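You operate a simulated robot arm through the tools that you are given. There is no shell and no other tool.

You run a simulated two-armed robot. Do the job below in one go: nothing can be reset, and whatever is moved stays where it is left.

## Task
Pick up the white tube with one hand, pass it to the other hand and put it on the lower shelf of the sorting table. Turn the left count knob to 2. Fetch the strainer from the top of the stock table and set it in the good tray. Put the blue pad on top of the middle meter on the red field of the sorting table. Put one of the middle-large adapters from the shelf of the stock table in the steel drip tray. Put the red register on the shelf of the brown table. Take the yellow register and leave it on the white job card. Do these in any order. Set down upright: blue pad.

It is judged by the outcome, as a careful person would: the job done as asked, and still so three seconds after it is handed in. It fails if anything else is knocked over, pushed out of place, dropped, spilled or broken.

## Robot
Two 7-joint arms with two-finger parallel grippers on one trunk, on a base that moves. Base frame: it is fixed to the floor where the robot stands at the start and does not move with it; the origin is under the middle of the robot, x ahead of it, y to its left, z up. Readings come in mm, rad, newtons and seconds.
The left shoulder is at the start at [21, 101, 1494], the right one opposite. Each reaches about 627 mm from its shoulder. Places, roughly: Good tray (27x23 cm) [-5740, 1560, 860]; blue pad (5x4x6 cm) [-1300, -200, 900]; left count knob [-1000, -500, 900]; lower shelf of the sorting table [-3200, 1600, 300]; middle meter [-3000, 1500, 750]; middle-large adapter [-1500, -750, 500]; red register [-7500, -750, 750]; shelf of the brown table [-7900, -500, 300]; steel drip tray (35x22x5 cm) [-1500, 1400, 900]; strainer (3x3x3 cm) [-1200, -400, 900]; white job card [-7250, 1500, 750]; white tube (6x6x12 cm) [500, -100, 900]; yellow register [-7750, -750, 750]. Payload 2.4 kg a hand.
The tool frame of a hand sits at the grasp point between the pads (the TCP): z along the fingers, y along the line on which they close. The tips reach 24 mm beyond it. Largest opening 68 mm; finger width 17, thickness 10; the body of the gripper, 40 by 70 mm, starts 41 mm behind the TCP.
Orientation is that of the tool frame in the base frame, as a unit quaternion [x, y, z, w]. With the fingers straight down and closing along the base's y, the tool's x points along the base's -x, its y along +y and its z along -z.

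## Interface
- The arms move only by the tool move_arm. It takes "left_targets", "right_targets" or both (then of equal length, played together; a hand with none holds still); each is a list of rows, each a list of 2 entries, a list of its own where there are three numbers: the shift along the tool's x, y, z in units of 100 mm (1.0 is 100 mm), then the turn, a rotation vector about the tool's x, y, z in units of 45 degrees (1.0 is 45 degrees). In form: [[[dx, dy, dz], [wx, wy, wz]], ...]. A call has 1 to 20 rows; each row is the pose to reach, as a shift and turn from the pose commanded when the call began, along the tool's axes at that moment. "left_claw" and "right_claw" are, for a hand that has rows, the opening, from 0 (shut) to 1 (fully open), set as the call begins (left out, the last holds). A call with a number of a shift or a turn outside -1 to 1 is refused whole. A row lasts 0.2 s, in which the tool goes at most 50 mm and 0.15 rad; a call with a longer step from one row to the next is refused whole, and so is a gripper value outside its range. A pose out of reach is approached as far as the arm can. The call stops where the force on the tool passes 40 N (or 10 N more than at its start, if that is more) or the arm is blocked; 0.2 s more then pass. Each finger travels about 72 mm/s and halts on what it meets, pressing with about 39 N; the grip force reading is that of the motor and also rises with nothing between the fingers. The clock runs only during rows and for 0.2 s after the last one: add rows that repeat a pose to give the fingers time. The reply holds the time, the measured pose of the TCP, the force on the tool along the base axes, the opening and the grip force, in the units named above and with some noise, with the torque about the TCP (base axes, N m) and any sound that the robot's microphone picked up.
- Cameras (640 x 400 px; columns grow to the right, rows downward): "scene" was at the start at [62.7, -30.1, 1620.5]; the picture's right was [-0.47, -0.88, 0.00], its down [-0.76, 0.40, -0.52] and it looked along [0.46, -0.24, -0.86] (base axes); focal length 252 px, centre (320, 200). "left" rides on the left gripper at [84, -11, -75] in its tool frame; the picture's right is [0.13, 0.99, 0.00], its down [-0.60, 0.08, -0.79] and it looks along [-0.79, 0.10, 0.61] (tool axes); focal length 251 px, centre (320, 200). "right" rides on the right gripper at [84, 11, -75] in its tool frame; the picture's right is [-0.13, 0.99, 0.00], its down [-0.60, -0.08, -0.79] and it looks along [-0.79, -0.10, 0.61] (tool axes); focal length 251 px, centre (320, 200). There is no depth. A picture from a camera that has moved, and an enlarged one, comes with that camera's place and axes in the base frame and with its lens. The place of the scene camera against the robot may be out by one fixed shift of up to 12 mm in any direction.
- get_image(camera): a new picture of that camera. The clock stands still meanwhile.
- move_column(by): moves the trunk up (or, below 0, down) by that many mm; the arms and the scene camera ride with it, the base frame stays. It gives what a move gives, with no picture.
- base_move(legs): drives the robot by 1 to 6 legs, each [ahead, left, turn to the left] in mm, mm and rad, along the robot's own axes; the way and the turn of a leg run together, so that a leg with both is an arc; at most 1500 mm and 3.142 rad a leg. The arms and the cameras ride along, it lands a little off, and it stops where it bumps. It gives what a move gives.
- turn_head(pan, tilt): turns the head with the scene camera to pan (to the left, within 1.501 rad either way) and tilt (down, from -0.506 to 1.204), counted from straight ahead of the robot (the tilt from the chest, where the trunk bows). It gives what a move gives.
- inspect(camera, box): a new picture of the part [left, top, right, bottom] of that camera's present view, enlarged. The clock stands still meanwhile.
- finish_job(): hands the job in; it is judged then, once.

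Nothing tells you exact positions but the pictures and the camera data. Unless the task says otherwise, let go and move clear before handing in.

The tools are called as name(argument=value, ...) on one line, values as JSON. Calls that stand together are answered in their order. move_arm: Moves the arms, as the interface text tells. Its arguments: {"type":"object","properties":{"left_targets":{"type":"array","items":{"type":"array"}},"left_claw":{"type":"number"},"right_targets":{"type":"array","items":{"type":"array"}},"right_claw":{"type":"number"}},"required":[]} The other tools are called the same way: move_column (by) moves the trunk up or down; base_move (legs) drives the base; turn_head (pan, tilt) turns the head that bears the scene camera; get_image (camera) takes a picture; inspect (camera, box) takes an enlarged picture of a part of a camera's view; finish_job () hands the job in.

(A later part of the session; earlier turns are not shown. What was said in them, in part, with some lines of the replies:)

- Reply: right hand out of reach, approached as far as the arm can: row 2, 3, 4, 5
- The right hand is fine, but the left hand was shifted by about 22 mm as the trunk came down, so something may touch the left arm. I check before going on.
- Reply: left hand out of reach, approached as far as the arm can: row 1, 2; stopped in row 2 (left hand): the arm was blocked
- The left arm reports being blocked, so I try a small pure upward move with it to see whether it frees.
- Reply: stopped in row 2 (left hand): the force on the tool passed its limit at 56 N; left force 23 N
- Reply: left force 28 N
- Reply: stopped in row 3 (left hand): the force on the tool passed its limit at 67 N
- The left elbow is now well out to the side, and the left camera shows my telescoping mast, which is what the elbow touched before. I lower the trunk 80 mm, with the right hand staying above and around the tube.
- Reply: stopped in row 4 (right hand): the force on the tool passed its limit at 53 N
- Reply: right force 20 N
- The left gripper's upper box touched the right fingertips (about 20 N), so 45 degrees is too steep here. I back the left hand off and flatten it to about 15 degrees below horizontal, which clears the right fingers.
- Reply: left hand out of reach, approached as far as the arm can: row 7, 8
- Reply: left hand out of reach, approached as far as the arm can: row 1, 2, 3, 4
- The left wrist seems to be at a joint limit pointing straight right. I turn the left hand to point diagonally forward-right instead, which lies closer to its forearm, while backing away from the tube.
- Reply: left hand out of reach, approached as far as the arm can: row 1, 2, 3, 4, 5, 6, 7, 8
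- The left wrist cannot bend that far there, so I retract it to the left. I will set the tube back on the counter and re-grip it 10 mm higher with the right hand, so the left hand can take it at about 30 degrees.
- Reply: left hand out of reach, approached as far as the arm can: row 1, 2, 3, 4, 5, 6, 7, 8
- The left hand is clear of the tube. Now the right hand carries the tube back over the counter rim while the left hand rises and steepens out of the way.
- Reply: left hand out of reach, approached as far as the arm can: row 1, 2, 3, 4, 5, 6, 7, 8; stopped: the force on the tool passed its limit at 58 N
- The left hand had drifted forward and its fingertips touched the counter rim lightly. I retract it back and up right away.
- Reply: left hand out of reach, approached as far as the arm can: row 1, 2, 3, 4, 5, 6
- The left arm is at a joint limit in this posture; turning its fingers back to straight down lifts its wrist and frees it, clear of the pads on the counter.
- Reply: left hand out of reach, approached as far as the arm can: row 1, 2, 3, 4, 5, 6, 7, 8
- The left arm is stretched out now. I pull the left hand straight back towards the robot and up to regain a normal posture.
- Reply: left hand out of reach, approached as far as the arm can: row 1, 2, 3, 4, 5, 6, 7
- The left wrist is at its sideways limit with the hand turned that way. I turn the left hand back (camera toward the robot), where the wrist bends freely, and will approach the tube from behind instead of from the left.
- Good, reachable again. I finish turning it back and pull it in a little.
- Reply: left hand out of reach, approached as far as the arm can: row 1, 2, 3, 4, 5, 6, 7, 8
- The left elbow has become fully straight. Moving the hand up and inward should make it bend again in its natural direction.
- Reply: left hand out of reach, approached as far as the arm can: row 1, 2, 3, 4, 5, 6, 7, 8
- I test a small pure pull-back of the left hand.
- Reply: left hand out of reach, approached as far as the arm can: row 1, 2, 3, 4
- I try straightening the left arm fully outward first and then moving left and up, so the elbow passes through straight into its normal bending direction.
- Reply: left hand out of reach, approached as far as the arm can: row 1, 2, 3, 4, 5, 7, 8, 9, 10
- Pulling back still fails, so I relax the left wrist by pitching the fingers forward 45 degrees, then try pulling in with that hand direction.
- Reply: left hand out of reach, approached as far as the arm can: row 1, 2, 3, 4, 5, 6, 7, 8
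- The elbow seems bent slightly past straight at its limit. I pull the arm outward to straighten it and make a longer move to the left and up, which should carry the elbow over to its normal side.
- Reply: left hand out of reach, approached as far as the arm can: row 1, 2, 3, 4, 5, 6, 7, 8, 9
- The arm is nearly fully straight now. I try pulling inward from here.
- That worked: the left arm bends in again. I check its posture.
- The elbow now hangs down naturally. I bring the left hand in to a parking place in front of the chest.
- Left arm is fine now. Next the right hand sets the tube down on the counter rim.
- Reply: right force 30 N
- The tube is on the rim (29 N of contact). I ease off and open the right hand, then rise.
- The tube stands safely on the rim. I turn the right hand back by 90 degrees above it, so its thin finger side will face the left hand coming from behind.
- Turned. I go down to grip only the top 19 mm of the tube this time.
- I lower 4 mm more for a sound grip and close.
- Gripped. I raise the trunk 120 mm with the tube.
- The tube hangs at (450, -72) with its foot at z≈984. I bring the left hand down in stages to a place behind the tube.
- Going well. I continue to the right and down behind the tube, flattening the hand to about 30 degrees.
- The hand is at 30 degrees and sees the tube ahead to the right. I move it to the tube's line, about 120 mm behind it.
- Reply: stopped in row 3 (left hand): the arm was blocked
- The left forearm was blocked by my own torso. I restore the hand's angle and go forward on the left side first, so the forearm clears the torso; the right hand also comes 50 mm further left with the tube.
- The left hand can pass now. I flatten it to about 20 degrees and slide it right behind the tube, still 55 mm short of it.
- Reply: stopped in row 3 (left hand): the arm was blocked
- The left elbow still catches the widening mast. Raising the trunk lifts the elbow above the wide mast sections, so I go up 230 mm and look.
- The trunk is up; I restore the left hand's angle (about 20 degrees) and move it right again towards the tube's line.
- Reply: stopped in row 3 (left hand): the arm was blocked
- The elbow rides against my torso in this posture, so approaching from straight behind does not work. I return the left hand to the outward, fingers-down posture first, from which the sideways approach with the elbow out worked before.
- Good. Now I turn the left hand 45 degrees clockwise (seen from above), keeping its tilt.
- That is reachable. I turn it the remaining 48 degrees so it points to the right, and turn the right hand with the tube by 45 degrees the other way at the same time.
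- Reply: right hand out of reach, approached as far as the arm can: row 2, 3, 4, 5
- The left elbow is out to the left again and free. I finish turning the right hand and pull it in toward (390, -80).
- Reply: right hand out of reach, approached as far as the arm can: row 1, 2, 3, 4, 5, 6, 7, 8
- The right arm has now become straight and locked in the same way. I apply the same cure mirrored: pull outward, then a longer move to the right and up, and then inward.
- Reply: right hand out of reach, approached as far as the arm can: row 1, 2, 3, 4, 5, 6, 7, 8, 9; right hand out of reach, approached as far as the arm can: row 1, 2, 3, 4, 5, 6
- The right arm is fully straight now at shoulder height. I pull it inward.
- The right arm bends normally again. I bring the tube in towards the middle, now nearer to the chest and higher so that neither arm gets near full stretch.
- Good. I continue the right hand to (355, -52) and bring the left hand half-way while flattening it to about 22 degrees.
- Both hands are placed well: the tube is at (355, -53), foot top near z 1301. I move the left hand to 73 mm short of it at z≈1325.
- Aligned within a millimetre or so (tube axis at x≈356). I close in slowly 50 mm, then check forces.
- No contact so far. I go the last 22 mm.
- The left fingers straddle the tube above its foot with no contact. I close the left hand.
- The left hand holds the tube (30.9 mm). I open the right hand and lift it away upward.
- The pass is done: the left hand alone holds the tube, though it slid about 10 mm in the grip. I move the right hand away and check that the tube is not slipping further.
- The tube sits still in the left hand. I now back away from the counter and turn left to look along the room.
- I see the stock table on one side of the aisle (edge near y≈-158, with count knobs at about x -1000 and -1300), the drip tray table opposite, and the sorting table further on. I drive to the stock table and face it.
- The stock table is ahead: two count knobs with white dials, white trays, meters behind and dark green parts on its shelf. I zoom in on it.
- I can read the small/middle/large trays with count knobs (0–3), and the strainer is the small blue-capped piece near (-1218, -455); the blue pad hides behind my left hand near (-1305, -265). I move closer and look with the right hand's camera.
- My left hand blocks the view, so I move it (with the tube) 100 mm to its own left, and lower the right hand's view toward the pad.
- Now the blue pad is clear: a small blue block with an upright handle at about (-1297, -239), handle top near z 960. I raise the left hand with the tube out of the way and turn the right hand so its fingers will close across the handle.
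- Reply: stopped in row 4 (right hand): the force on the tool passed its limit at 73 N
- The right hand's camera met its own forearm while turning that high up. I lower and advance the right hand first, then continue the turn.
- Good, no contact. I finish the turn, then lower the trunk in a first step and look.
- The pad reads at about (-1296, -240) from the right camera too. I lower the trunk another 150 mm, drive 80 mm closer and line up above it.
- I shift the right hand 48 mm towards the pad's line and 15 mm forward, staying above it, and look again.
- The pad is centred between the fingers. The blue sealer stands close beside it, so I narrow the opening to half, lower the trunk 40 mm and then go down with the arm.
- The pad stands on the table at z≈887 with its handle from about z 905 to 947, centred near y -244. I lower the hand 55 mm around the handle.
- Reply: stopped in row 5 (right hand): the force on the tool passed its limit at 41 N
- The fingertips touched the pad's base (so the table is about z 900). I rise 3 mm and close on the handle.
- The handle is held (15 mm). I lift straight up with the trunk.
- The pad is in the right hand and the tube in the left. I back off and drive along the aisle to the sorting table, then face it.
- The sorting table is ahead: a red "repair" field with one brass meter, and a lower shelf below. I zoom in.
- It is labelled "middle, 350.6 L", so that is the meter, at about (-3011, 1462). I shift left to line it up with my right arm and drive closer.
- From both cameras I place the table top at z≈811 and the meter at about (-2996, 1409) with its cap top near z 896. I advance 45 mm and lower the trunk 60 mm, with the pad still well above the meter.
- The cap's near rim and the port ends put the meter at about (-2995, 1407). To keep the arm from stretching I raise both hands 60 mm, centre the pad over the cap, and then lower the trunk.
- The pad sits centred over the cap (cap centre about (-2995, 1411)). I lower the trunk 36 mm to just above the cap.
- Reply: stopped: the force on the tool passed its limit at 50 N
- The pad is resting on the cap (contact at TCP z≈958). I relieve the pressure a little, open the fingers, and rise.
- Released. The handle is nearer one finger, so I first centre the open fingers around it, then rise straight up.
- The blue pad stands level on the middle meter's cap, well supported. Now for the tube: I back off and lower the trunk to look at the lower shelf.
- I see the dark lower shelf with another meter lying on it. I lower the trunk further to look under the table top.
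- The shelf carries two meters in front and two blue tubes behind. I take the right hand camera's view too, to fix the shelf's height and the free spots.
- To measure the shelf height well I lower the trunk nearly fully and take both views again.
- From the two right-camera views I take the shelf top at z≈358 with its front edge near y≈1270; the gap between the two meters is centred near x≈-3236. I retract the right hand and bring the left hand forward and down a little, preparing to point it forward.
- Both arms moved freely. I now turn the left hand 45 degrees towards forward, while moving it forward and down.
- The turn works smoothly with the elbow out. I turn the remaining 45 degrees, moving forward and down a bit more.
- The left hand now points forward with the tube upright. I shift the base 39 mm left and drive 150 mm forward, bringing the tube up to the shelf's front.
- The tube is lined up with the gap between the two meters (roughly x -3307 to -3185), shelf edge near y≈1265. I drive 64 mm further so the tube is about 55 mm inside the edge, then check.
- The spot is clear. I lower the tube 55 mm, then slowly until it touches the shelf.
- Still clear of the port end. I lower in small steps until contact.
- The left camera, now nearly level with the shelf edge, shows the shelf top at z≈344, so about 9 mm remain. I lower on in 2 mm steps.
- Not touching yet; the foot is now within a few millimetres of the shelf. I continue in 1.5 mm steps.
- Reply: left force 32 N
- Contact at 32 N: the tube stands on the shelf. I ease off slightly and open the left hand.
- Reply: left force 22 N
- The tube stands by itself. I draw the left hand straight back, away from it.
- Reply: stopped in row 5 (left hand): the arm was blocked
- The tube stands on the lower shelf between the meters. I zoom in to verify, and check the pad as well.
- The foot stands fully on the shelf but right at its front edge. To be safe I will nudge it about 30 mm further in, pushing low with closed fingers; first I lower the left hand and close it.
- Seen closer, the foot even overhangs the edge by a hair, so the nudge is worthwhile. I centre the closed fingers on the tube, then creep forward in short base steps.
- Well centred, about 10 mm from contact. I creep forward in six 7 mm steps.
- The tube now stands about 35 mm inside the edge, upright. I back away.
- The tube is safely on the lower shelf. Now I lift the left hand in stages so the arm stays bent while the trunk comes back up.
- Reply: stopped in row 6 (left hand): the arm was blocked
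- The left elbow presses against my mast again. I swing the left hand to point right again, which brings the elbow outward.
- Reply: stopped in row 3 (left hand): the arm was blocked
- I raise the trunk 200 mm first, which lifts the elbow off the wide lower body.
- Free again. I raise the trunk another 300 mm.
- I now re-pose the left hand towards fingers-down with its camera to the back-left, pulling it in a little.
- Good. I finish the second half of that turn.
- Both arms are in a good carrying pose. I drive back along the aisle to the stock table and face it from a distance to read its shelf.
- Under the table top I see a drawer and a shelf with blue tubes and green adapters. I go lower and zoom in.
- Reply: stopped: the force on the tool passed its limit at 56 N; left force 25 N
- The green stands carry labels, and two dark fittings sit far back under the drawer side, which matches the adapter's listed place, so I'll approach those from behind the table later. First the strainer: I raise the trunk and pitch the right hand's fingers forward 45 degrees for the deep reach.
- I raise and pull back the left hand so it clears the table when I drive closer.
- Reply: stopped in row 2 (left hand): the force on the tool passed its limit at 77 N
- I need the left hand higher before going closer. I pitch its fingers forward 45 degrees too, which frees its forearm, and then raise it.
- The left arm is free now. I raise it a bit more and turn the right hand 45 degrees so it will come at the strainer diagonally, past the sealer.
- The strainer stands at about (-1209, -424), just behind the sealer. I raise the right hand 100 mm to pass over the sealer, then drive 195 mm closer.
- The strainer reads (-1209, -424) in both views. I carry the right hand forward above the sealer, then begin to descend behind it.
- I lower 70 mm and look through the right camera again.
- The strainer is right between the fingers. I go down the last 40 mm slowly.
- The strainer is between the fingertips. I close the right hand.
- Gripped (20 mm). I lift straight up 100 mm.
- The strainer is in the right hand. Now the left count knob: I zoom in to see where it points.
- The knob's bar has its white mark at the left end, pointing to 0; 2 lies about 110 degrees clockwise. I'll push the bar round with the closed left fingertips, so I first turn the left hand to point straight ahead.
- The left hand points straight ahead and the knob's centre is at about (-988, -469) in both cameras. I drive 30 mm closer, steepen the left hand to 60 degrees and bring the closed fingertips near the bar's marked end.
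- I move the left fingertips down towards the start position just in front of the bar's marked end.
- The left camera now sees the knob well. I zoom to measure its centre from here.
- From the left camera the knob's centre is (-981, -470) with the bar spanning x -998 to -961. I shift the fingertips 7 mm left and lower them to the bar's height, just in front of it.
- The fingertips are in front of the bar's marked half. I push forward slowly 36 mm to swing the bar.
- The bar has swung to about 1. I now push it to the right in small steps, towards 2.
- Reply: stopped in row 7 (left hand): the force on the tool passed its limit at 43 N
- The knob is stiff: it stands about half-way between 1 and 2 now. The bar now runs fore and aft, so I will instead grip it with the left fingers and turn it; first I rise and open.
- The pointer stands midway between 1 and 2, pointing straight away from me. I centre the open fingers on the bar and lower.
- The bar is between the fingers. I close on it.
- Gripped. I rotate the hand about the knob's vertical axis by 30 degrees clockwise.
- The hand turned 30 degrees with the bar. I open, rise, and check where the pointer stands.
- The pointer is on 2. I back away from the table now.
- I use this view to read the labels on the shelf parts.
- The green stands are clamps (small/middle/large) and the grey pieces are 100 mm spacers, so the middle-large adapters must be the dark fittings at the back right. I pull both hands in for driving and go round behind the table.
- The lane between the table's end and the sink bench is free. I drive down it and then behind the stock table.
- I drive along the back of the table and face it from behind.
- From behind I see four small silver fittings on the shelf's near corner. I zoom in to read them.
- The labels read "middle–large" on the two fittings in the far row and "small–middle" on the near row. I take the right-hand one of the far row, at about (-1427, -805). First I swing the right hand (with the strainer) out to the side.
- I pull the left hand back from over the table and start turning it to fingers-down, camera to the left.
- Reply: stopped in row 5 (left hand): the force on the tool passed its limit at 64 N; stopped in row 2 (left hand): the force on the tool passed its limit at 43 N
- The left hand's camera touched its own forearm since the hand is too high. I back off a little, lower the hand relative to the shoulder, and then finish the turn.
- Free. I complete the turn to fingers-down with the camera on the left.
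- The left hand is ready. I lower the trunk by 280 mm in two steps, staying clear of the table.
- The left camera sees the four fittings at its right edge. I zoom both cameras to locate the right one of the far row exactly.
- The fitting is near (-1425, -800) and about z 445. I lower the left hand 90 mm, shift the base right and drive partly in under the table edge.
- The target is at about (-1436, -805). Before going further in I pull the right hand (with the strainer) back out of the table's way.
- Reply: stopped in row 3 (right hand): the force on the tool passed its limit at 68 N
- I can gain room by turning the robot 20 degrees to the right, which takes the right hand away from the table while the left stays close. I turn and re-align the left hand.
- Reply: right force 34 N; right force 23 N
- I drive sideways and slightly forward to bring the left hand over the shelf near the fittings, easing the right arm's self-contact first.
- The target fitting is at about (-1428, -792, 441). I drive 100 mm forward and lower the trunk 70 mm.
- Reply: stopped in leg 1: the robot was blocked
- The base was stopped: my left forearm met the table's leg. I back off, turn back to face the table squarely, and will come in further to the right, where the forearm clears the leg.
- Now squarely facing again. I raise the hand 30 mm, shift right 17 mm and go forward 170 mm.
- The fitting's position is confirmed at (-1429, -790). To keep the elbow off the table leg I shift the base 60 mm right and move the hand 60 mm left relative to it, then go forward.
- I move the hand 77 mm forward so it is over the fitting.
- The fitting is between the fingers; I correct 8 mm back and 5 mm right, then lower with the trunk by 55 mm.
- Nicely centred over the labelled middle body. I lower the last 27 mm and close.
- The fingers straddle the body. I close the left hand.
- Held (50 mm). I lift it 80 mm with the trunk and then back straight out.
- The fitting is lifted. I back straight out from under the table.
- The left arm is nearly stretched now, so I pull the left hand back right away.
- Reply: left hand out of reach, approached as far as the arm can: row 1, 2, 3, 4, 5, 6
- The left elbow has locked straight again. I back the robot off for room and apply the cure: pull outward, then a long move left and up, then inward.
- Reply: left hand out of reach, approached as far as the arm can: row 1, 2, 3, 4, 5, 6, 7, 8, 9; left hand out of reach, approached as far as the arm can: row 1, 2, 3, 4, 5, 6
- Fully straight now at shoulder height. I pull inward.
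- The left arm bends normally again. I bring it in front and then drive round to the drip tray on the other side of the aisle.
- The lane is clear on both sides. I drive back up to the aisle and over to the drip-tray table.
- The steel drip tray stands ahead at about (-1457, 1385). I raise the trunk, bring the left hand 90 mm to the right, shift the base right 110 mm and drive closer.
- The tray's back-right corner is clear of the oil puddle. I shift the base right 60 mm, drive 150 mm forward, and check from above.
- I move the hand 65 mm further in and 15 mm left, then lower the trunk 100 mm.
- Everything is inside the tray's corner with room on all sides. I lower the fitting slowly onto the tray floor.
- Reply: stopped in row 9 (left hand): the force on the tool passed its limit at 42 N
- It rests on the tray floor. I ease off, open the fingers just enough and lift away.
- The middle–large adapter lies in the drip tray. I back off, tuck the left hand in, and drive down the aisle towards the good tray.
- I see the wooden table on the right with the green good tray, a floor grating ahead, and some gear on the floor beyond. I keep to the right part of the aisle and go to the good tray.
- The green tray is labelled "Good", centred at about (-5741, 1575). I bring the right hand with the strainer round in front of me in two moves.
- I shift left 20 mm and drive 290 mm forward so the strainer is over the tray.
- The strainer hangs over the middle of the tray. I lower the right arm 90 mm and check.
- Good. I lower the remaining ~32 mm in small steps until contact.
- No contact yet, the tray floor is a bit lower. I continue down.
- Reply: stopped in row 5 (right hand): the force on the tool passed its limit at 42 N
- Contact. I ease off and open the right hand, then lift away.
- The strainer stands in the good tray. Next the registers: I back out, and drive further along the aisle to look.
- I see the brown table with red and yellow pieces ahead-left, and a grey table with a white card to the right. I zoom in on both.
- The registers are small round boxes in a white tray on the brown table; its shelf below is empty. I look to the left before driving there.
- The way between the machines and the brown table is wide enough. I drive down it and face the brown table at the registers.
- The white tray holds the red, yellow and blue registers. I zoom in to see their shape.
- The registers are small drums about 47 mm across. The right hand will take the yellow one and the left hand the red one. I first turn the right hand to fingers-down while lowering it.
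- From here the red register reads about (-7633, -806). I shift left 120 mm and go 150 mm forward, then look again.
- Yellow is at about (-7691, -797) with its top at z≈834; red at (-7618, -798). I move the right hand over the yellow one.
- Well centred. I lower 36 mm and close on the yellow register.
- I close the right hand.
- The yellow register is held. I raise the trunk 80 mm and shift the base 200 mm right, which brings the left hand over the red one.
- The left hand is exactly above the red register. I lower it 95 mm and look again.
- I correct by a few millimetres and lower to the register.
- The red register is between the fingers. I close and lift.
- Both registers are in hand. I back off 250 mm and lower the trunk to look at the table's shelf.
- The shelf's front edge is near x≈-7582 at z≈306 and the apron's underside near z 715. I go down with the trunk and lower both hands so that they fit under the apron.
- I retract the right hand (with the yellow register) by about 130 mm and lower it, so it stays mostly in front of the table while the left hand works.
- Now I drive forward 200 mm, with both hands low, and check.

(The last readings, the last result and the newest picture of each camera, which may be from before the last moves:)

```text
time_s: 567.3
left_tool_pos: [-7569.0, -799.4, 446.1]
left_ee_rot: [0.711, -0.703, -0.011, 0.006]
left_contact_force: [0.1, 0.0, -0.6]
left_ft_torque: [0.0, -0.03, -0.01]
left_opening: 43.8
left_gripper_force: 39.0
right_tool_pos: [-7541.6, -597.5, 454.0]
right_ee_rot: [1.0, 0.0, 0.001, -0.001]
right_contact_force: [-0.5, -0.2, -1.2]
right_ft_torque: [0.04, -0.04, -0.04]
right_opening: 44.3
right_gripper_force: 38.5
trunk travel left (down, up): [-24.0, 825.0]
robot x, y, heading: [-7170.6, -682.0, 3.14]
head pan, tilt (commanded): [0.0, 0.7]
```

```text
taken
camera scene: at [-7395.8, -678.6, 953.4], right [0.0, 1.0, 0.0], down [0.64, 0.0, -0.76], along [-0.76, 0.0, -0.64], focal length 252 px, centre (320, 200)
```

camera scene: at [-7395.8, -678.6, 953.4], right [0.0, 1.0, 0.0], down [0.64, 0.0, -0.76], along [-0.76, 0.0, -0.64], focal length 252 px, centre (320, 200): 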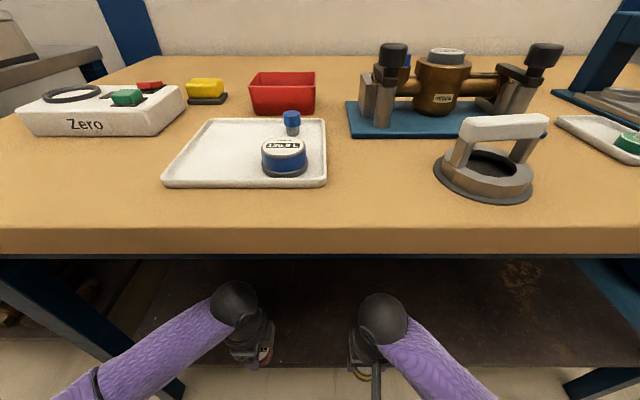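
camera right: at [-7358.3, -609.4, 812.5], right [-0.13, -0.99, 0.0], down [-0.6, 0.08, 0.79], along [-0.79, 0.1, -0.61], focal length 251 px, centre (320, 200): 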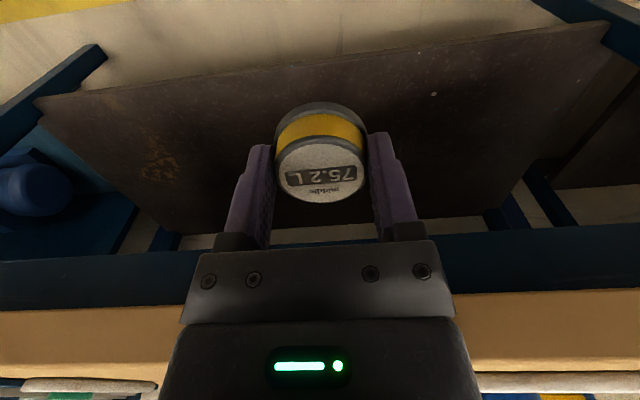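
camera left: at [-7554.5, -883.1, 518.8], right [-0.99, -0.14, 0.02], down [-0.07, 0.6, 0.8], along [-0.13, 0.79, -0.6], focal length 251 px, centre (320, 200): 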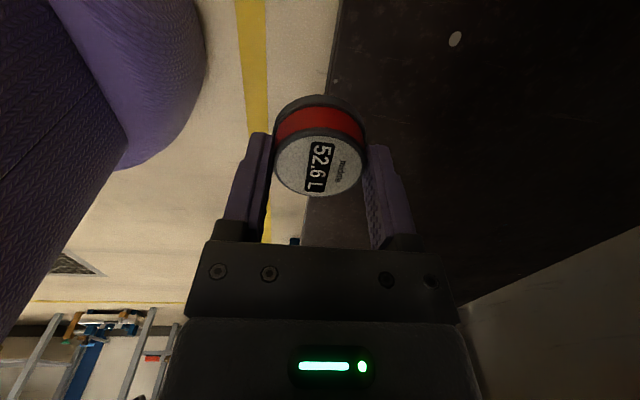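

The shelf is at z≈293 with its edge at x≈-7585. I drive 60 mm more, then reach 32 mm further with the arm.

base_move(legs=[[60, 0, 0]])

move_arm(left_targets=[[[0, 0.1, 0.1], [0, 0, 0]], [[0, 0.2, 0.25], [0, 0, 0]], [[0, 0.32, 0.4], [0, 0, 0]], [[0, 0.32, 0.55], [0, 0, 0]], [[0, 0.32, 0.65], [0, 0, 0]], [[0, 0.32, 0.65], [0, 0, 0]]])

get_image(camera="left")

```text
time_s: 568.3
left_tool_pos: [-7630.1, -799.4, 445.7]
left_ee_rot: [0.711, -0.703, -0.011, 0.007]
left_contact_force: [0.1, 0.7, 0.2]
left_ft_torque: [-0.01, 0.02, 0.01]
left_opening: 43.9
left_gripper_force: 39.1
right_tool_pos: [-7600.7, -597.5, 453.1]
right_ee_rot: [1.0, -0.001, 0.0, 0.0]
right_contact_force: [0.0, 0.7, -1.3]
right_ft_torque: [0.02, 0.02, 0.0]
right_opening: 43.9
right_gripper_force: 39.3
trunk travel left (down, up): [-24.0, 825.0]
robot x, y, heading: [-7232.2, -682.8, 3.134]
head pan, tilt (commanded): [0.0, 0.7]
```

```text
time_s: 569.7
left_tool_pos: [-7663.4, -800.2, 382.5]
left_ee_rot: [0.71, -0.704, -0.011, 0.007]
left_contact_force: [1.0, -0.9, -0.7]
left_ft_torque: [-0.01, -0.02, 0.01]
left_opening: 43.9
left_gripper_force: 38.8
right_tool_pos: [-7600.3, -599.0, 453.0]
right_ee_rot: [1.0, 0.0, 0.0, -0.001]
right_contact_force: [-0.2, 0.6, -0.6]
right_ft_torque: [0.01, -0.03, -0.03]
right_opening: 44.0
right_gripper_force: 38.8
trunk travel left (down, up): [-24.0, 825.0]
robot x, y, heading: [-7234.5, -682.7, 3.143]
head pan, tilt (commanded): [0.0, 0.7]
```

```text
taken
camera left: at [-7649.2, -882.7, 454.6], right [-0.99, -0.14, 0.02], down [-0.06, 0.6, 0.8], along [-0.12, 0.79, -0.6], focal length 251 px, centre (320, 200)
```

left: 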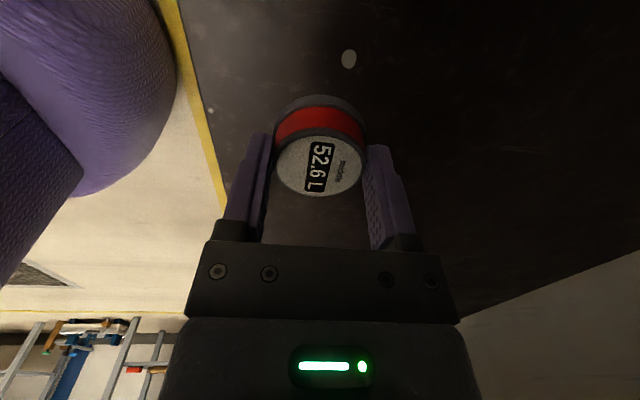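

The register is over the shelf, 75 mm inside its edge. I lower it slowly until contact.

move_arm(left_targets=[[[0, 0, 0.12], [0, 0, 0]], [[0, 0, 0.24], [0, 0, 0]], [[0, 0, 0.34], [0, 0, 0]], [[0, 0, 0.39], [0, 0, 0]], [[0, 0, 0.42], [0, 0, 0]], [[0, 0, 0.45], [0, 0, 0]], [[0, 0, 0.48], [0, 0, 0]], [[0, 0, 0.51], [0, 0, 0]], [[0, 0, 0.54], [0, 0, 0]]])

get_image(camera="left")

```text
time_s: 571.7
left_tool_pos: [-7665.6, -799.3, 329.1]
left_ee_rot: [0.71, -0.704, -0.013, 0.008]
left_contact_force: [5.1, -2.8, 31.4]
left_ft_torque: [0.27, -0.5, -0.02]
left_opening: 44.0
left_gripper_force: 38.8
right_tool_pos: [-7600.0, -598.7, 452.6]
right_ee_rot: [1.0, 0.0, -0.001, 0.001]
right_contact_force: [-0.3, 0.7, -1.6]
right_ft_torque: [0.01, -0.02, 0.02]
right_opening: 43.6
right_gripper_force: 38.9
trunk travel left (down, up): [-24.0, 825.0]
robot x, y, heading: [-7234.9, -681.0, 3.139]
head pan, tilt (commanded): [0.0, 0.7]
```

```text
taken
camera left: at [-7650.3, -882.1, 402.8], right [-0.99, -0.14, 0.03], down [-0.06, 0.6, 0.8], along [-0.13, 0.79, -0.6], focal length 251 px, centre (320, 200)
```

left: 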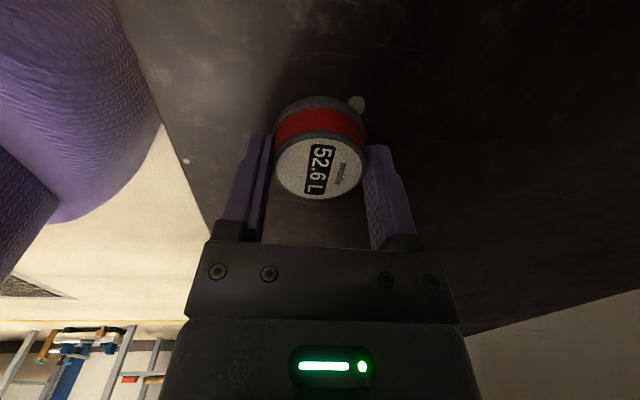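

Contact at 31 N: the red register is on the shelf. I ease off, open, and rise.

move_arm(left_targets=[[[0, 0, -0.02], [0, 0, 0]], [[0, 0, -0.02], [0, 0, 0]]])

move_arm(left_targets=[[[0, 0, 0], [0, 0, 0]], [[0, 0, 0], [0, 0, 0]], [[0, 0, -0.02], [0, 0, 0]], [[0, 0, -0.15], [0, 0, 0]], [[0, 0, -0.35], [0, 0, 0]], [[0, 0, -0.55], [0, 0, 0]], [[0, 0, -0.7], [0, 0, 0]], [[0, 0, -0.7], [0, 0, 0]]], left_claw=1)

get_image(camera="left")

```text
time_s: 572.3
left_tool_pos: [-7664.5, -798.2, 329.0]
left_ee_rot: [0.71, -0.704, -0.012, 0.007]
left_contact_force: [-6.4, -0.4, 16.2]
left_ft_torque: [-0.15, -0.06, -0.06]
left_opening: 43.9
left_gripper_force: 38.7
right_tool_pos: [-7601.1, -596.2, 452.4]
right_ee_rot: [1.0, 0.0, 0.0, 0.0]
right_contact_force: [-0.4, -0.7, -0.1]
right_ft_torque: [-0.01, 0.02, -0.01]
right_opening: 44.0
right_gripper_force: 39.4
trunk travel left (down, up): [-24.0, 825.0]
robot x, y, heading: [-7232.6, -677.9, 3.142]
head pan, tilt (commanded): [0.0, 0.7]
```

```text
time_s: 574.1
left_tool_pos: [-7662.9, -800.4, 399.7]
left_ee_rot: [0.71, -0.704, -0.012, 0.007]
left_contact_force: [-0.5, 0.4, -0.1]
left_ft_torque: [0.0, -0.04, 0.01]
left_opening: 67.9
left_gripper_force: 0.1
right_tool_pos: [-7600.4, -597.2, 453.1]
right_ee_rot: [1.0, -0.001, 0.0, -0.001]
right_contact_force: [0.1, 0.6, -0.4]
right_ft_torque: [-0.02, 0.01, -0.05]
right_opening: 44.0
right_gripper_force: 38.7
trunk travel left (down, up): [-24.0, 825.0]
robot x, y, heading: [-7229.8, -679.1, 3.141]
head pan, tilt (commanded): [0.0, 0.7]
```

```text
taken
camera left: at [-7648.7, -882.6, 472.7], right [-0.99, -0.14, 0.02], down [-0.07, 0.6, 0.8], along [-0.13, 0.79, -0.6], focal length 251 px, centre (320, 200)
```

left: 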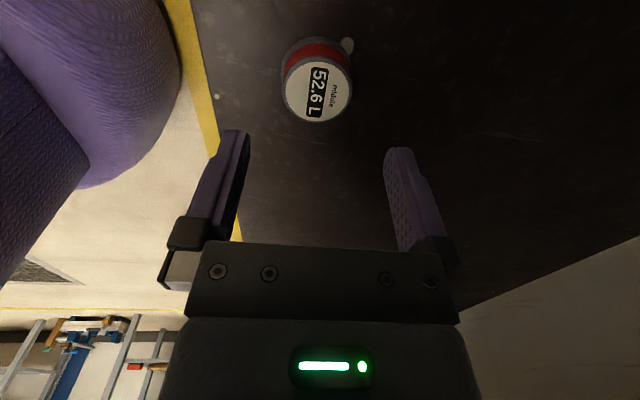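

The red register lies on the brown table's shelf. I back out, pull the left hand in, and raise the trunk in steps.

base_move(legs=[[-255, 0, 0]])

move_arm(left_targets=[[[0, -0.15, -0.1], [0, 0, 0]], [[0, -0.3, -0.25], [0, 0, 0]], [[0, -0.45, -0.4], [0, 0, 0]], [[0, -0.6, -0.55], [0, 0, 0]], [[0, -0.75, -0.7], [0, 0, 0]], [[0, -0.75, -0.7], [0, 0, 0]]])

get_image(camera="scene")

```text
time_s: 575.9
left_tool_pos: [-7410.7, -799.8, 399.3]
left_ee_rot: [0.711, -0.703, -0.011, 0.007]
left_contact_force: [-0.4, 0.2, 0.2]
left_ft_torque: [0.02, -0.02, 0.02]
left_opening: 67.7
left_gripper_force: 0.0
right_tool_pos: [-7348.9, -597.9, 453.9]
right_ee_rot: [1.0, -0.001, 0.0, -0.001]
right_contact_force: [-0.4, 0.0, -0.6]
right_ft_torque: [0.0, 0.04, 0.02]
right_opening: 43.9
right_gripper_force: 39.1
trunk travel left (down, up): [-24.0, 825.0]
robot x, y, heading: [-6978.6, -681.2, 3.144]
head pan, tilt (commanded): [0.0, 0.7]
```

```text
time_s: 577.3
left_tool_pos: [-7332.4, -799.3, 467.4]
left_ee_rot: [0.71, -0.704, -0.011, 0.007]
left_contact_force: [0.8, 0.3, 0.2]
left_ft_torque: [0.01, 0.0, 0.02]
left_opening: 67.9
left_gripper_force: 0.0
right_tool_pos: [-7348.8, -598.3, 453.7]
right_ee_rot: [1.0, 0.0, 0.0, -0.001]
right_contact_force: [0.1, -0.3, -0.5]
right_ft_torque: [0.02, 0.01, -0.01]
right_opening: 43.8
right_gripper_force: 38.6
trunk travel left (down, up): [-24.0, 825.0]
robot x, y, heading: [-6984.0, -680.0, 3.143]
head pan, tilt (commanded): [0.0, 0.7]
```

```text
taken
camera scene: at [-7204.3, -678.7, 953.4], right [0.0, 1.0, 0.0], down [0.64, 0.0, -0.76], along [-0.76, 0.0, -0.64], focal length 252 px, centre (320, 200)
```

scene: 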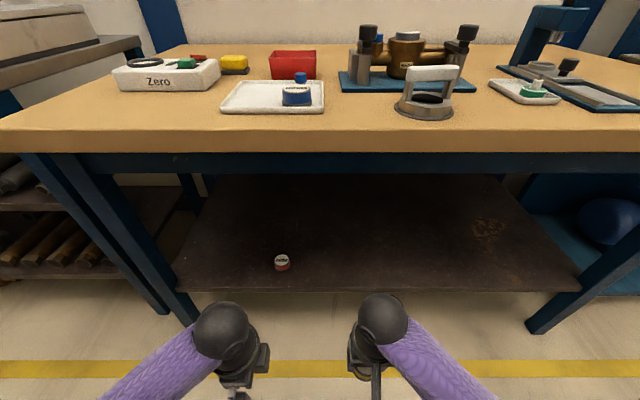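

The red register is visible on the shelf. I raise the trunk and drive over to the grey table with the job card.

move_column(by=380)

base_move(legs=[[0, 0, -1.5708], [1400, 0, 0]])

turn_head(pan=0.0, tilt=0.6)

get_image(camera="scene")

```text
time_s: 581.0
left_tool_pos: [-7334.6, -800.6, 847.2]
left_ee_rot: [0.711, -0.703, -0.011, 0.006]
left_contact_force: [-1.1, -0.2, 0.4]
left_ft_torque: [0.0, 0.01, 0.0]
left_opening: 67.8
left_gripper_force: 0.1
right_tool_pos: [-7347.7, -598.2, 833.2]
right_ee_rot: [1.0, -0.001, 0.001, 0.0]
right_contact_force: [0.2, 0.0, -0.9]
right_ft_torque: [-0.02, 0.03, 0.0]
right_opening: 43.9
right_gripper_force: 38.9
trunk travel left (down, up): [-404.0, 445.0]
robot x, y, heading: [-6980.1, -682.4, 3.137]
head pan, tilt (commanded): [0.0, 0.7]
```

```text
time_s: 591.8
left_tool_pos: [-7082.6, 1075.0, 847.8]
left_ee_rot: [-0.001, 1.0, 0.012, 0.004]
left_contact_force: [0.5, 0.0, 0.2]
left_ft_torque: [0.0, 0.01, 0.01]
left_opening: 68.0
left_gripper_force: 0.1
right_tool_pos: [-6881.6, 1086.2, 832.7]
right_ee_rot: [-0.704, 0.71, 0.0, 0.001]
right_contact_force: [-0.7, -0.6, -0.3]
right_ft_torque: [0.01, 0.0, 0.02]
right_opening: 44.0
right_gripper_force: 38.5
trunk travel left (down, up): [-404.0, 445.0]
robot x, y, heading: [-6969.1, 717.7, 1.562]
head pan, tilt (commanded): [0.0, 0.7]
```

```text
time_s: 592.5
left_tool_pos: [-7081.6, 1075.1, 847.3]
left_ee_rot: [-0.001, 1.0, 0.012, 0.004]
left_contact_force: [0.5, 0.1, -0.4]
left_ft_torque: [0.01, 0.0, 0.03]
left_opening: 67.8
left_gripper_force: 0.0
right_tool_pos: [-6880.7, 1087.1, 833.1]
right_ee_rot: [-0.704, 0.71, -0.001, 0.001]
right_contact_force: [0.2, 0.1, -0.7]
right_ft_torque: [0.03, 0.02, 0.0]
right_opening: 43.8
right_gripper_force: 39.0
trunk travel left (down, up): [-404.0, 445.0]
robot x, y, heading: [-6968.5, 718.2, 1.561]
head pan, tilt (commanded): [0.0, 0.6]
```

```text
taken
camera scene: at [-6974.1, 841.6, 1350.8], right [1.0, -0.01, 0.0], down [-0.01, -0.57, -0.82], along [0.01, 0.82, -0.57], focal length 252 px, centre (320, 200)
```

scene: 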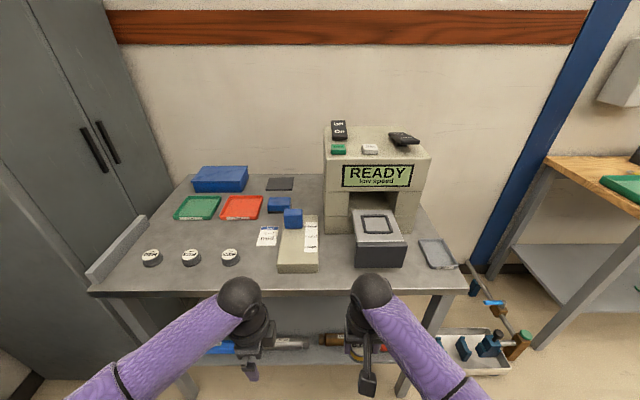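

The grey table is ahead, with the white job card left of the selector box. I zoom in on it.

inspect(camera="scene", box=[210, 180, 340, 280])

get_image(camera="right")

```text
4.00 times, centred on (275, 230) of scene
camera zoom: at [-6974.1, 841.6, 1350.8], right [1.0, -0.01, 0.0], down [-0.01, -0.57, -0.82], along [0.01, 0.82, -0.57], focal length 1008 px, centre (500, 80)
```

zoom: 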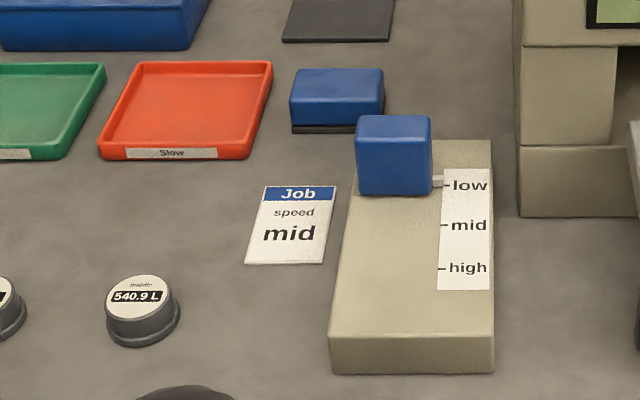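

```text
taken
camera right: at [-6893.9, 1003.2, 908.1], right [-0.99, 0.14, 0.0], down [0.08, 0.6, 0.79], along [0.11, 0.79, -0.61], focal length 251 px, centre (320, 200)
```

right: 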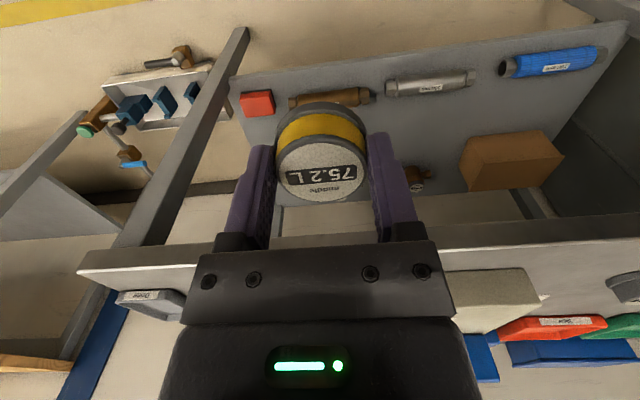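

The card is right beside the selector box, so I will set the register down slightly left of the card's middle. I raise both hands first so they clear everything on the table.

move_arm(left_targets=[[[0, 0, -0.2], [0, 0, 0]], [[0, 0, -0.4], [0, 0, 0]], [[0, 0, -0.6], [0, 0, 0]], [[0, 0, -0.8], [0, 0, 0]], [[0, 0, -1.0], [0, 0, 0]], [[0, 0, -1.0], [0, 0, 0]]], right_targets=[[[0, 0, -0.2], [0, 0, 0]], [[0, 0, -0.4], [0, 0, 0]], [[0, 0, -0.6], [0, 0, 0]], [[0, 0, -0.8], [0, 0, 0]], [[0, 0, -1.0], [0, 0, 0]], [[0, 0, -1.0], [0, 0, 0]]])

move_arm(left_targets=[[[0, 0.1, -0.2], [0, 0, 0]], [[0, 0.2, -0.4], [0, 0, 0]], [[0, 0.3, -0.6], [0, 0, 0]], [[0, 0.3, -0.8], [0, 0, 0]], [[0, 0.3, -0.8], [0, 0, 0]]], right_targets=[[[-0.15, 0, -0.1], [0, 0, 0]], [[-0.3, 0, -0.2], [0, 0, 0]], [[-0.45, 0, -0.3], [0, 0, 0]], [[-0.6, 0, -0.4], [0, 0, 0]], [[-0.6, 0, -0.4], [0, 0, 0]]])

get_image(camera="scene")

```text
time_s: 593.9
left_tool_pos: [-7083.6, 1072.0, 948.0]
left_ee_rot: [-0.002, 1.0, 0.012, 0.003]
left_contact_force: [-0.2, 1.0, -0.1]
left_ft_torque: [0.02, -0.03, 0.0]
left_opening: 68.1
left_gripper_force: 0.2
right_tool_pos: [-6882.1, 1087.7, 933.4]
right_ee_rot: [-0.704, 0.71, -0.001, 0.001]
right_contact_force: [-0.1, 0.5, -0.4]
right_ft_torque: [0.02, 0.01, 0.0]
right_opening: 44.1
right_gripper_force: 38.8
trunk travel left (down, up): [-404.0, 445.0]
robot x, y, heading: [-6969.9, 718.4, 1.559]
head pan, tilt (commanded): [0.0, 0.6]
```

```text
time_s: 595.1
left_tool_pos: [-7084.8, 1099.5, 1028.9]
left_ee_rot: [-0.001, 1.0, 0.012, 0.003]
left_contact_force: [-0.3, -0.1, 0.4]
left_ft_torque: [0.0, -0.01, 0.0]
left_opening: 68.0
left_gripper_force: 0.1
right_tool_pos: [-6880.5, 1147.1, 972.3]
right_ee_rot: [-0.705, 0.709, -0.001, 0.0]
right_contact_force: [0.2, 0.3, 0.4]
right_ft_torque: [0.03, 0.01, -0.01]
right_opening: 44.0
right_gripper_force: 39.0
trunk travel left (down, up): [-404.0, 445.0]
robot x, y, heading: [-6965.0, 715.3, 1.561]
head pan, tilt (commanded): [0.0, 0.6]
```

```text
taken
camera scene: at [-6974.1, 841.7, 1350.8], right [1.0, -0.01, 0.0], down [-0.01, -0.57, -0.82], along [0.01, 0.82, -0.57], focal length 252 px, centre (320, 200)
```

scene: 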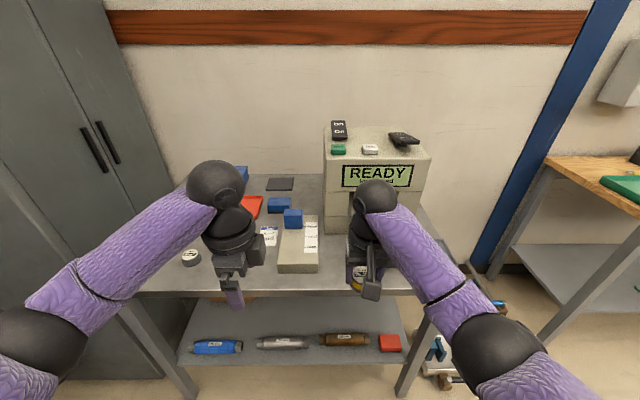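

I shift the base 255 mm left and drive 250 mm forward, then check with the right camera.

base_move(legs=[[0, 255, 0.008], [250, 0, 0]])

get_image(camera="right")

get_image(camera="scene")

```text
time_s: 598.4
left_tool_pos: [-7341.7, 1348.8, 1027.8]
left_ee_rot: [-0.003, 1.0, 0.012, 0.003]
left_contact_force: [0.8, 0.6, -0.2]
left_ft_torque: [0.01, -0.03, 0.0]
left_opening: 67.9
left_gripper_force: 0.0
right_tool_pos: [-7138.3, 1398.1, 971.5]
right_ee_rot: [-0.706, 0.708, -0.001, 0.0]
right_contact_force: [0.8, 0.2, -0.2]
right_ft_torque: [0.0, 0.02, -0.01]
right_opening: 43.8
right_gripper_force: 39.4
trunk travel left (down, up): [-404.0, 445.0]
robot x, y, heading: [-7224.4, 968.9, 1.563]
head pan, tilt (commanded): [0.0, 0.6]
```

```text
taken
camera right: at [-7151.6, 1313.9, 1047.8], right [-0.99, 0.13, 0.0], down [0.08, 0.6, 0.79], along [0.11, 0.79, -0.61], focal length 251 px, centre (320, 200)
```

right: 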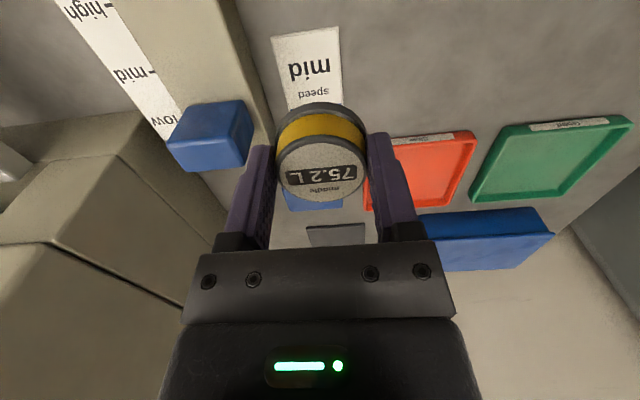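

```text
taken
camera scene: at [-7230.8, 1092.0, 1350.7], right [1.0, 0.0, 0.0], down [0.0, -0.57, -0.82], along [0.0, 0.82, -0.57], focal length 252 px, centre (320, 200)
```

scene: 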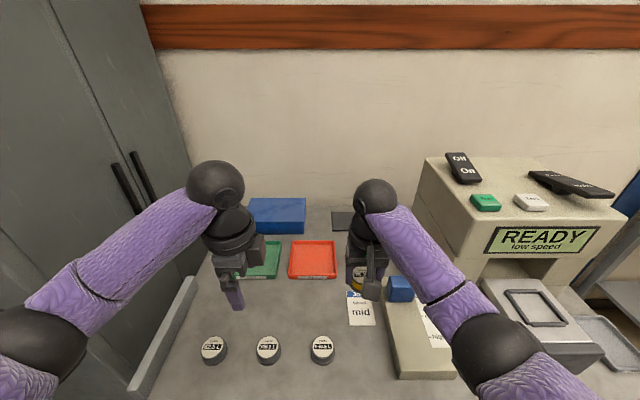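

The card spans about x -7155..-7095, y 1397..1485. I go 25 mm closer, centre the register over the card, and lower the trunk 90 mm.

base_move(legs=[[25, 0, 0]])

move_arm(right_targets=[[[-0.1, -0.05, 0], [0, 0, 0]], [[-0.18, -0.1, 0], [0, 0, 0]], [[-0.18, -0.1, 0], [0, 0, 0]]])

move_column(by=-80)

get_image(camera="right")

inspect(camera="scene", box=[290, 200, 450, 330])

```text
time_s: 599.2
left_tool_pos: [-7343.2, 1374.0, 1027.4]
left_ee_rot: [-0.004, 1.0, 0.012, 0.004]
left_contact_force: [1.0, -1.1, -0.3]
left_ft_torque: [0.0, 0.01, -0.02]
left_opening: 68.1
left_gripper_force: 0.2
right_tool_pos: [-7139.1, 1423.6, 973.5]
right_ee_rot: [-0.706, 0.708, -0.002, 0.0]
right_contact_force: [-0.1, 0.1, 0.3]
right_ft_torque: [0.0, 0.01, 0.02]
right_opening: 43.9
right_gripper_force: 38.8
trunk travel left (down, up): [-404.0, 445.0]
robot x, y, heading: [-7226.5, 996.2, 1.564]
head pan, tilt (commanded): [0.0, 0.6]
```

```text
time_s: 600.0
left_tool_pos: [-7343.1, 1373.1, 1029.0]
left_ee_rot: [-0.003, 1.0, 0.012, 0.004]
left_contact_force: [-0.3, 0.0, 0.6]
left_ft_torque: [0.01, 0.0, -0.01]
left_opening: 68.1
left_gripper_force: 0.0
right_tool_pos: [-7129.5, 1441.1, 971.6]
right_ee_rot: [-0.705, 0.709, -0.001, 0.0]
right_contact_force: [-0.8, 0.6, -0.6]
right_ft_torque: [0.02, 0.0, -0.02]
right_opening: 43.8
right_gripper_force: 39.2
trunk travel left (down, up): [-404.0, 445.0]
robot x, y, heading: [-7219.1, 993.9, 1.568]
head pan, tilt (commanded): [0.0, 0.6]
```

```text
time_s: 601.1
left_tool_pos: [-7342.1, 1373.1, 948.3]
left_ee_rot: [-0.004, 1.0, 0.013, 0.003]
left_contact_force: [-0.6, 0.6, -0.8]
left_ft_torque: [0.01, 0.01, 0.01]
left_opening: 67.9
left_gripper_force: 0.1
right_tool_pos: [-7129.4, 1440.9, 893.7]
right_ee_rot: [-0.706, 0.708, 0.0, 0.001]
right_contact_force: [0.3, -1.1, -0.8]
right_ft_torque: [0.01, -0.01, 0.02]
right_opening: 43.9
right_gripper_force: 38.9
trunk travel left (down, up): [-324.0, 525.0]
robot x, y, heading: [-7219.9, 994.8, 1.57]
head pan, tilt (commanded): [0.0, 0.6]
```

```text
taken
camera right: at [-7141.4, 1356.5, 968.2], right [-0.99, 0.13, 0.0], down [0.08, 0.6, 0.79], along [0.11, 0.79, -0.61], focal length 251 px, centre (320, 200)
```

right: 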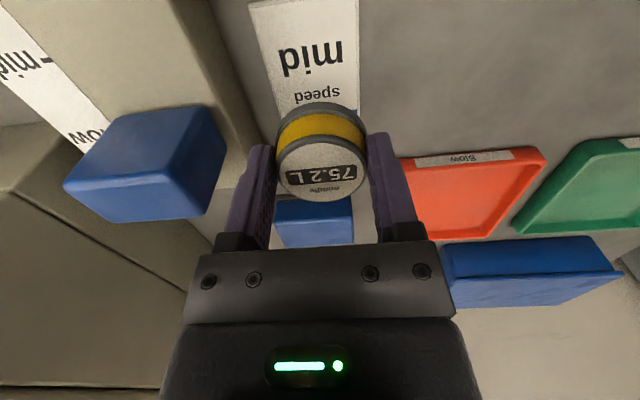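

```text
3.08 times, centred on (370, 265) of scene
camera zoom: at [-7230.7, 1129.4, 1270.2], right [1.0, 0.0, 0.0], down [0.0, -0.57, -0.82], along [0.0, 0.82, -0.57], focal length 775 px, centre (166, 0)
```

zoom: 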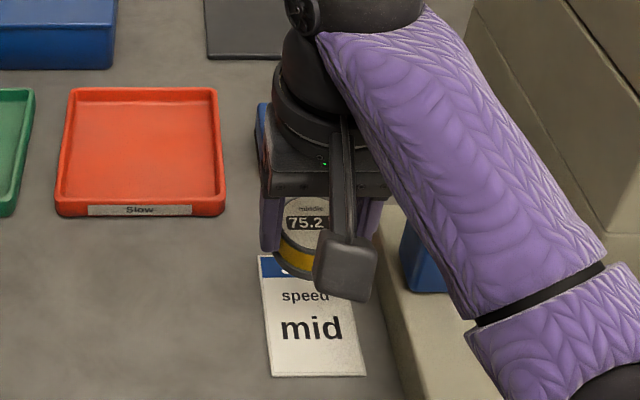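

The register hangs over the card's centre. I lower it, slowly at the end, until it touches.

move_arm(right_targets=[[[0, 0, 0.15], [0, 0, 0]], [[0, 0, 0.3], [0, 0, 0]], [[0, 0, 0.42], [0, 0, 0]], [[0, 0, 0.48], [0, 0, 0]], [[0, 0, 0.52], [0, 0, 0]], [[0, 0, 0.55], [0, 0, 0]], [[0, 0, 0.58], [0, 0, 0]], [[0, 0, 0.61], [0, 0, 0]], [[0, 0, 0.64], [0, 0, 0]]])

get_image(camera="right")

inspect(camera="scene", box=[290, 200, 450, 330])

```text
time_s: 603.1
left_tool_pos: [-7343.3, 1372.2, 948.9]
left_ee_rot: [-0.004, 1.0, 0.013, 0.003]
left_contact_force: [0.5, 0.0, 0.5]
left_ft_torque: [0.04, -0.04, -0.01]
left_opening: 67.6
left_gripper_force: 0.0
right_tool_pos: [-7129.4, 1440.9, 833.9]
right_ee_rot: [-0.707, 0.707, 0.003, 0.002]
right_contact_force: [1.7, -4.5, 21.2]
right_ft_torque: [-0.13, -0.08, 0.01]
right_opening: 44.2
right_gripper_force: 38.7
trunk travel left (down, up): [-324.0, 525.0]
robot x, y, heading: [-7224.2, 994.2, 1.568]
head pan, tilt (commanded): [0.0, 0.6]
stopped in row 9 (right hand): the force on the tool passed its limit at 43 N (the readings are from after the stop); the commanded pose is now the measured one
```

```text
taken
camera right: at [-7141.7, 1356.4, 908.5], right [-0.99, 0.13, 0.0], down [0.08, 0.6, 0.8], along [0.1, 0.79, -0.6], focal length 251 px, centre (320, 200)
```

right: 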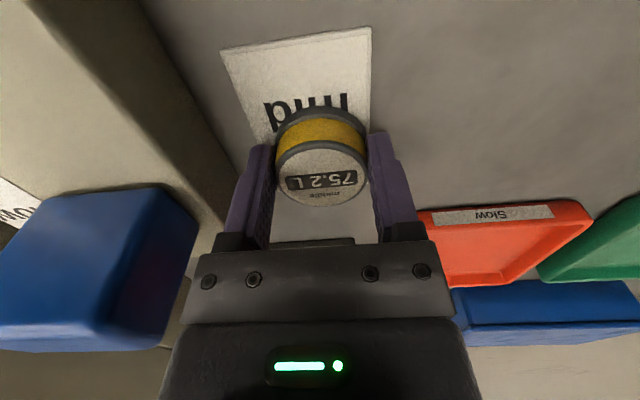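

```text
3.08 times, centred on (370, 265) of scene
camera zoom: at [-7230.8, 1127.3, 1270.3], right [1.0, 0.0, 0.0], down [0.0, -0.56, -0.83], along [0.0, 0.83, -0.56], focal length 775 px, centre (166, 0)
```

zoom: 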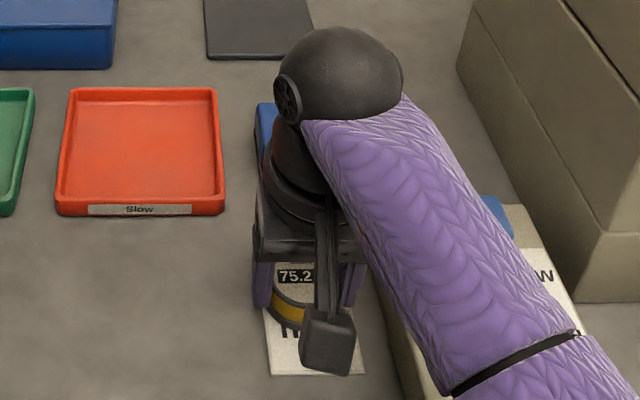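

The register touches the card. I ease off, open the fingers only slightly (selector box nearby), and lift away.

move_arm(right_targets=[[[0, 0, -0.015], [0, 0, 0]], [[0, 0, -0.015], [0, 0, 0]]])

move_arm(right_targets=[[[0, 0, 0], [0, 0, 0]], [[0, 0, 0], [0, 0, 0]], [[0, 0, -0.02], [0, 0, 0]], [[0, 0, -0.15], [0, 0, 0]], [[0, 0, -0.35], [0, 0, 0]], [[0, 0, -0.55], [0, 0, 0]], [[0, 0, -0.75], [0, 0, 0]], [[0, 0, -0.75], [0, 0, 0]]], right_claw=0.78)

get_image(camera="right")

inspect(camera="scene", box=[290, 200, 450, 330])

```text
time_s: 603.7
left_tool_pos: [-7342.5, 1372.5, 949.7]
left_ee_rot: [-0.004, 1.0, 0.013, 0.003]
left_contact_force: [0.2, 0.8, 0.2]
left_ft_torque: [0.03, -0.01, 0.0]
left_opening: 68.0
left_gripper_force: 0.1
right_tool_pos: [-7130.5, 1441.0, 833.7]
right_ee_rot: [-0.706, 0.708, 0.003, 0.002]
right_contact_force: [-0.2, 1.0, 16.6]
right_ft_torque: [0.05, -0.03, -0.03]
right_opening: 44.2
right_gripper_force: 38.9
trunk travel left (down, up): [-324.0, 525.0]
robot x, y, heading: [-7224.2, 994.6, 1.567]
head pan, tilt (commanded): [0.0, 0.6]
```

```text
time_s: 605.5
left_tool_pos: [-7342.7, 1373.7, 948.5]
left_ee_rot: [-0.003, 1.0, 0.013, 0.004]
left_contact_force: [-1.2, 0.5, -0.6]
left_ft_torque: [-0.01, -0.01, -0.02]
left_opening: 67.7
left_gripper_force: 0.1
right_tool_pos: [-7130.3, 1442.2, 909.6]
right_ee_rot: [-0.706, 0.708, 0.002, 0.002]
right_contact_force: [-0.2, 0.1, 0.8]
right_ft_torque: [-0.01, 0.02, -0.01]
right_opening: 53.2
right_gripper_force: 0.1
trunk travel left (down, up): [-324.0, 525.0]
robot x, y, heading: [-7219.7, 996.8, 1.568]
head pan, tilt (commanded): [0.0, 0.6]
```

```text
taken
camera right: at [-7141.4, 1357.4, 983.9], right [-0.99, 0.13, 0.0], down [0.08, 0.6, 0.8], along [0.1, 0.79, -0.61], focal length 251 px, centre (320, 200)
```

right: 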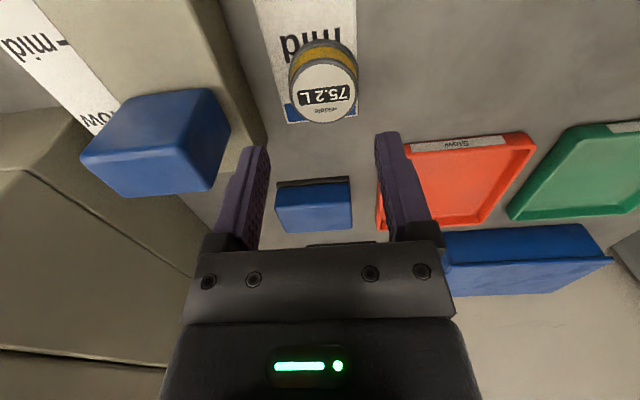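

```text
3.08 times, centred on (370, 265) of scene
camera zoom: at [-7230.6, 1129.5, 1270.1], right [1.0, 0.0, 0.0], down [0.0, -0.57, -0.82], along [0.0, 0.82, -0.57], focal length 775 px, centre (166, 0)
```

zoom: 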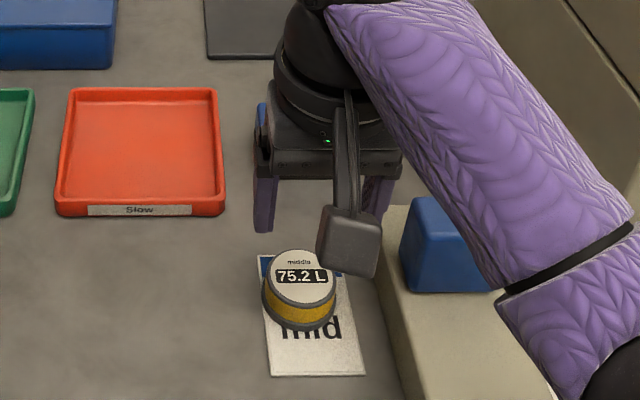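

The yellow register lies on the job card. I back away so that both hands are clear, and take a last look.

base_move(legs=[[-250, 0, 0]])

inspect(camera="scene", box=[280, 180, 440, 280])

get_image(camera="scene")

```text
time_s: 607.3
left_tool_pos: [-7343.9, 1121.0, 949.4]
left_ee_rot: [-0.004, 1.0, 0.012, 0.004]
left_contact_force: [-0.9, -0.1, -0.4]
left_ft_torque: [0.0, -0.02, 0.0]
left_opening: 67.8
left_gripper_force: 0.1
right_tool_pos: [-7130.2, 1188.3, 908.9]
right_ee_rot: [-0.706, 0.708, 0.001, 0.002]
right_contact_force: [0.3, 0.4, 0.2]
right_ft_torque: [0.0, 0.0, -0.04]
right_opening: 53.2
right_gripper_force: 0.0
trunk travel left (down, up): [-324.0, 525.0]
robot x, y, heading: [-7223.4, 744.3, 1.565]
head pan, tilt (commanded): [0.0, 0.6]
```

```text
4.00 times, centred on (360, 230) of scene
camera zoom: at [-7231.6, 876.7, 1270.1], right [1.0, 0.0, 0.0], down [0.0, -0.57, -0.82], along [0.0, 0.82, -0.57], focal length 1008 px, centre (160, 80)
```

zoom: 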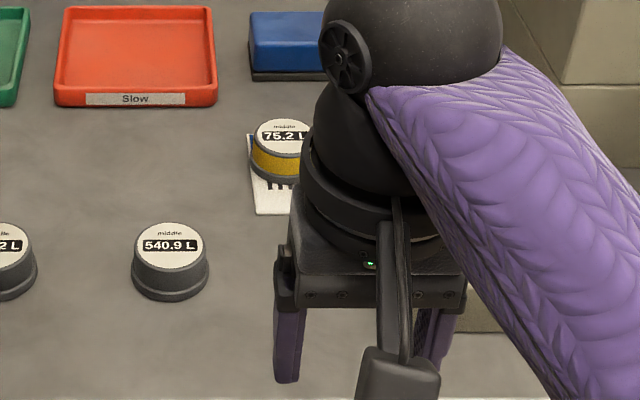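

```text
taken
camera scene: at [-7231.6, 876.7, 1270.1], right [1.0, 0.0, 0.0], down [0.0, -0.57, -0.82], along [0.0, 0.82, -0.57], focal length 252 px, centre (320, 200)
```

scene: 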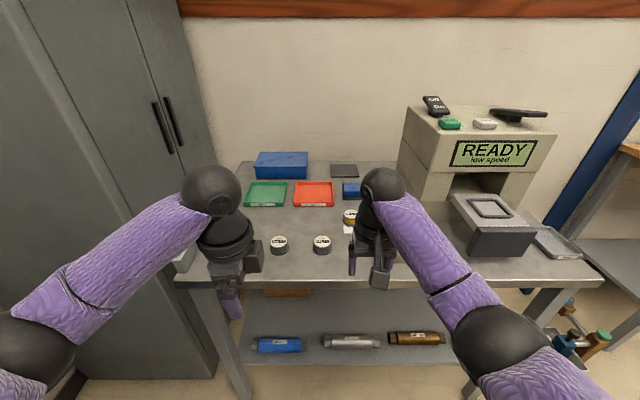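

All seven jobs are done and both hands are empty and clear:

- The tube is on the sorting table's lower shelf.
- The left count knob is on 2.
- The strainer is in the good tray.
- The blue pad stands on the middle meter.
- A middle-large adapter is in the drip tray.
- The red register is on the brown table's shelf.
- The yellow register is on the job card.

I hand the job in.

finish_job()

```text
The job is handed in.
```

I handed the job in with all seven tasks done. I checked each result by camera when I finished it, but I did not drive back to recheck the earlier ones before handing in.

| Task | Result |
|---|---|
| White tube | Picked up with the right hand, passed to the left, and standing upright on the sorting table's lower shelf, about 35 mm inside the front edge. |
| Left count knob | Pointer on 2. |
| Strainer | Standing in the good tray. |
| Blue pad | Upright and level on the middle meter's cap, about 10 mm to the right of centre. |
| Middle-large adapter | In the steel drip tray's back-right corner, clear of the oil. |
| Red register | On the brown table's shelf, about 75 mm in from the edge. |
| Yellow register | On the white job card, a little left of centre, with its rim at or just over the card's left edge. |

I touched the surroundings twice, and saw nothing displaced either time:
- **Sink counter:** the left fingertips pressed on the front rim early on, at up to 58 N.
- **Stock table:** while I was reaching for the adapter from behind, the base stopped, most likely because my left forearm met a table leg. I backed off and came in from a different position.
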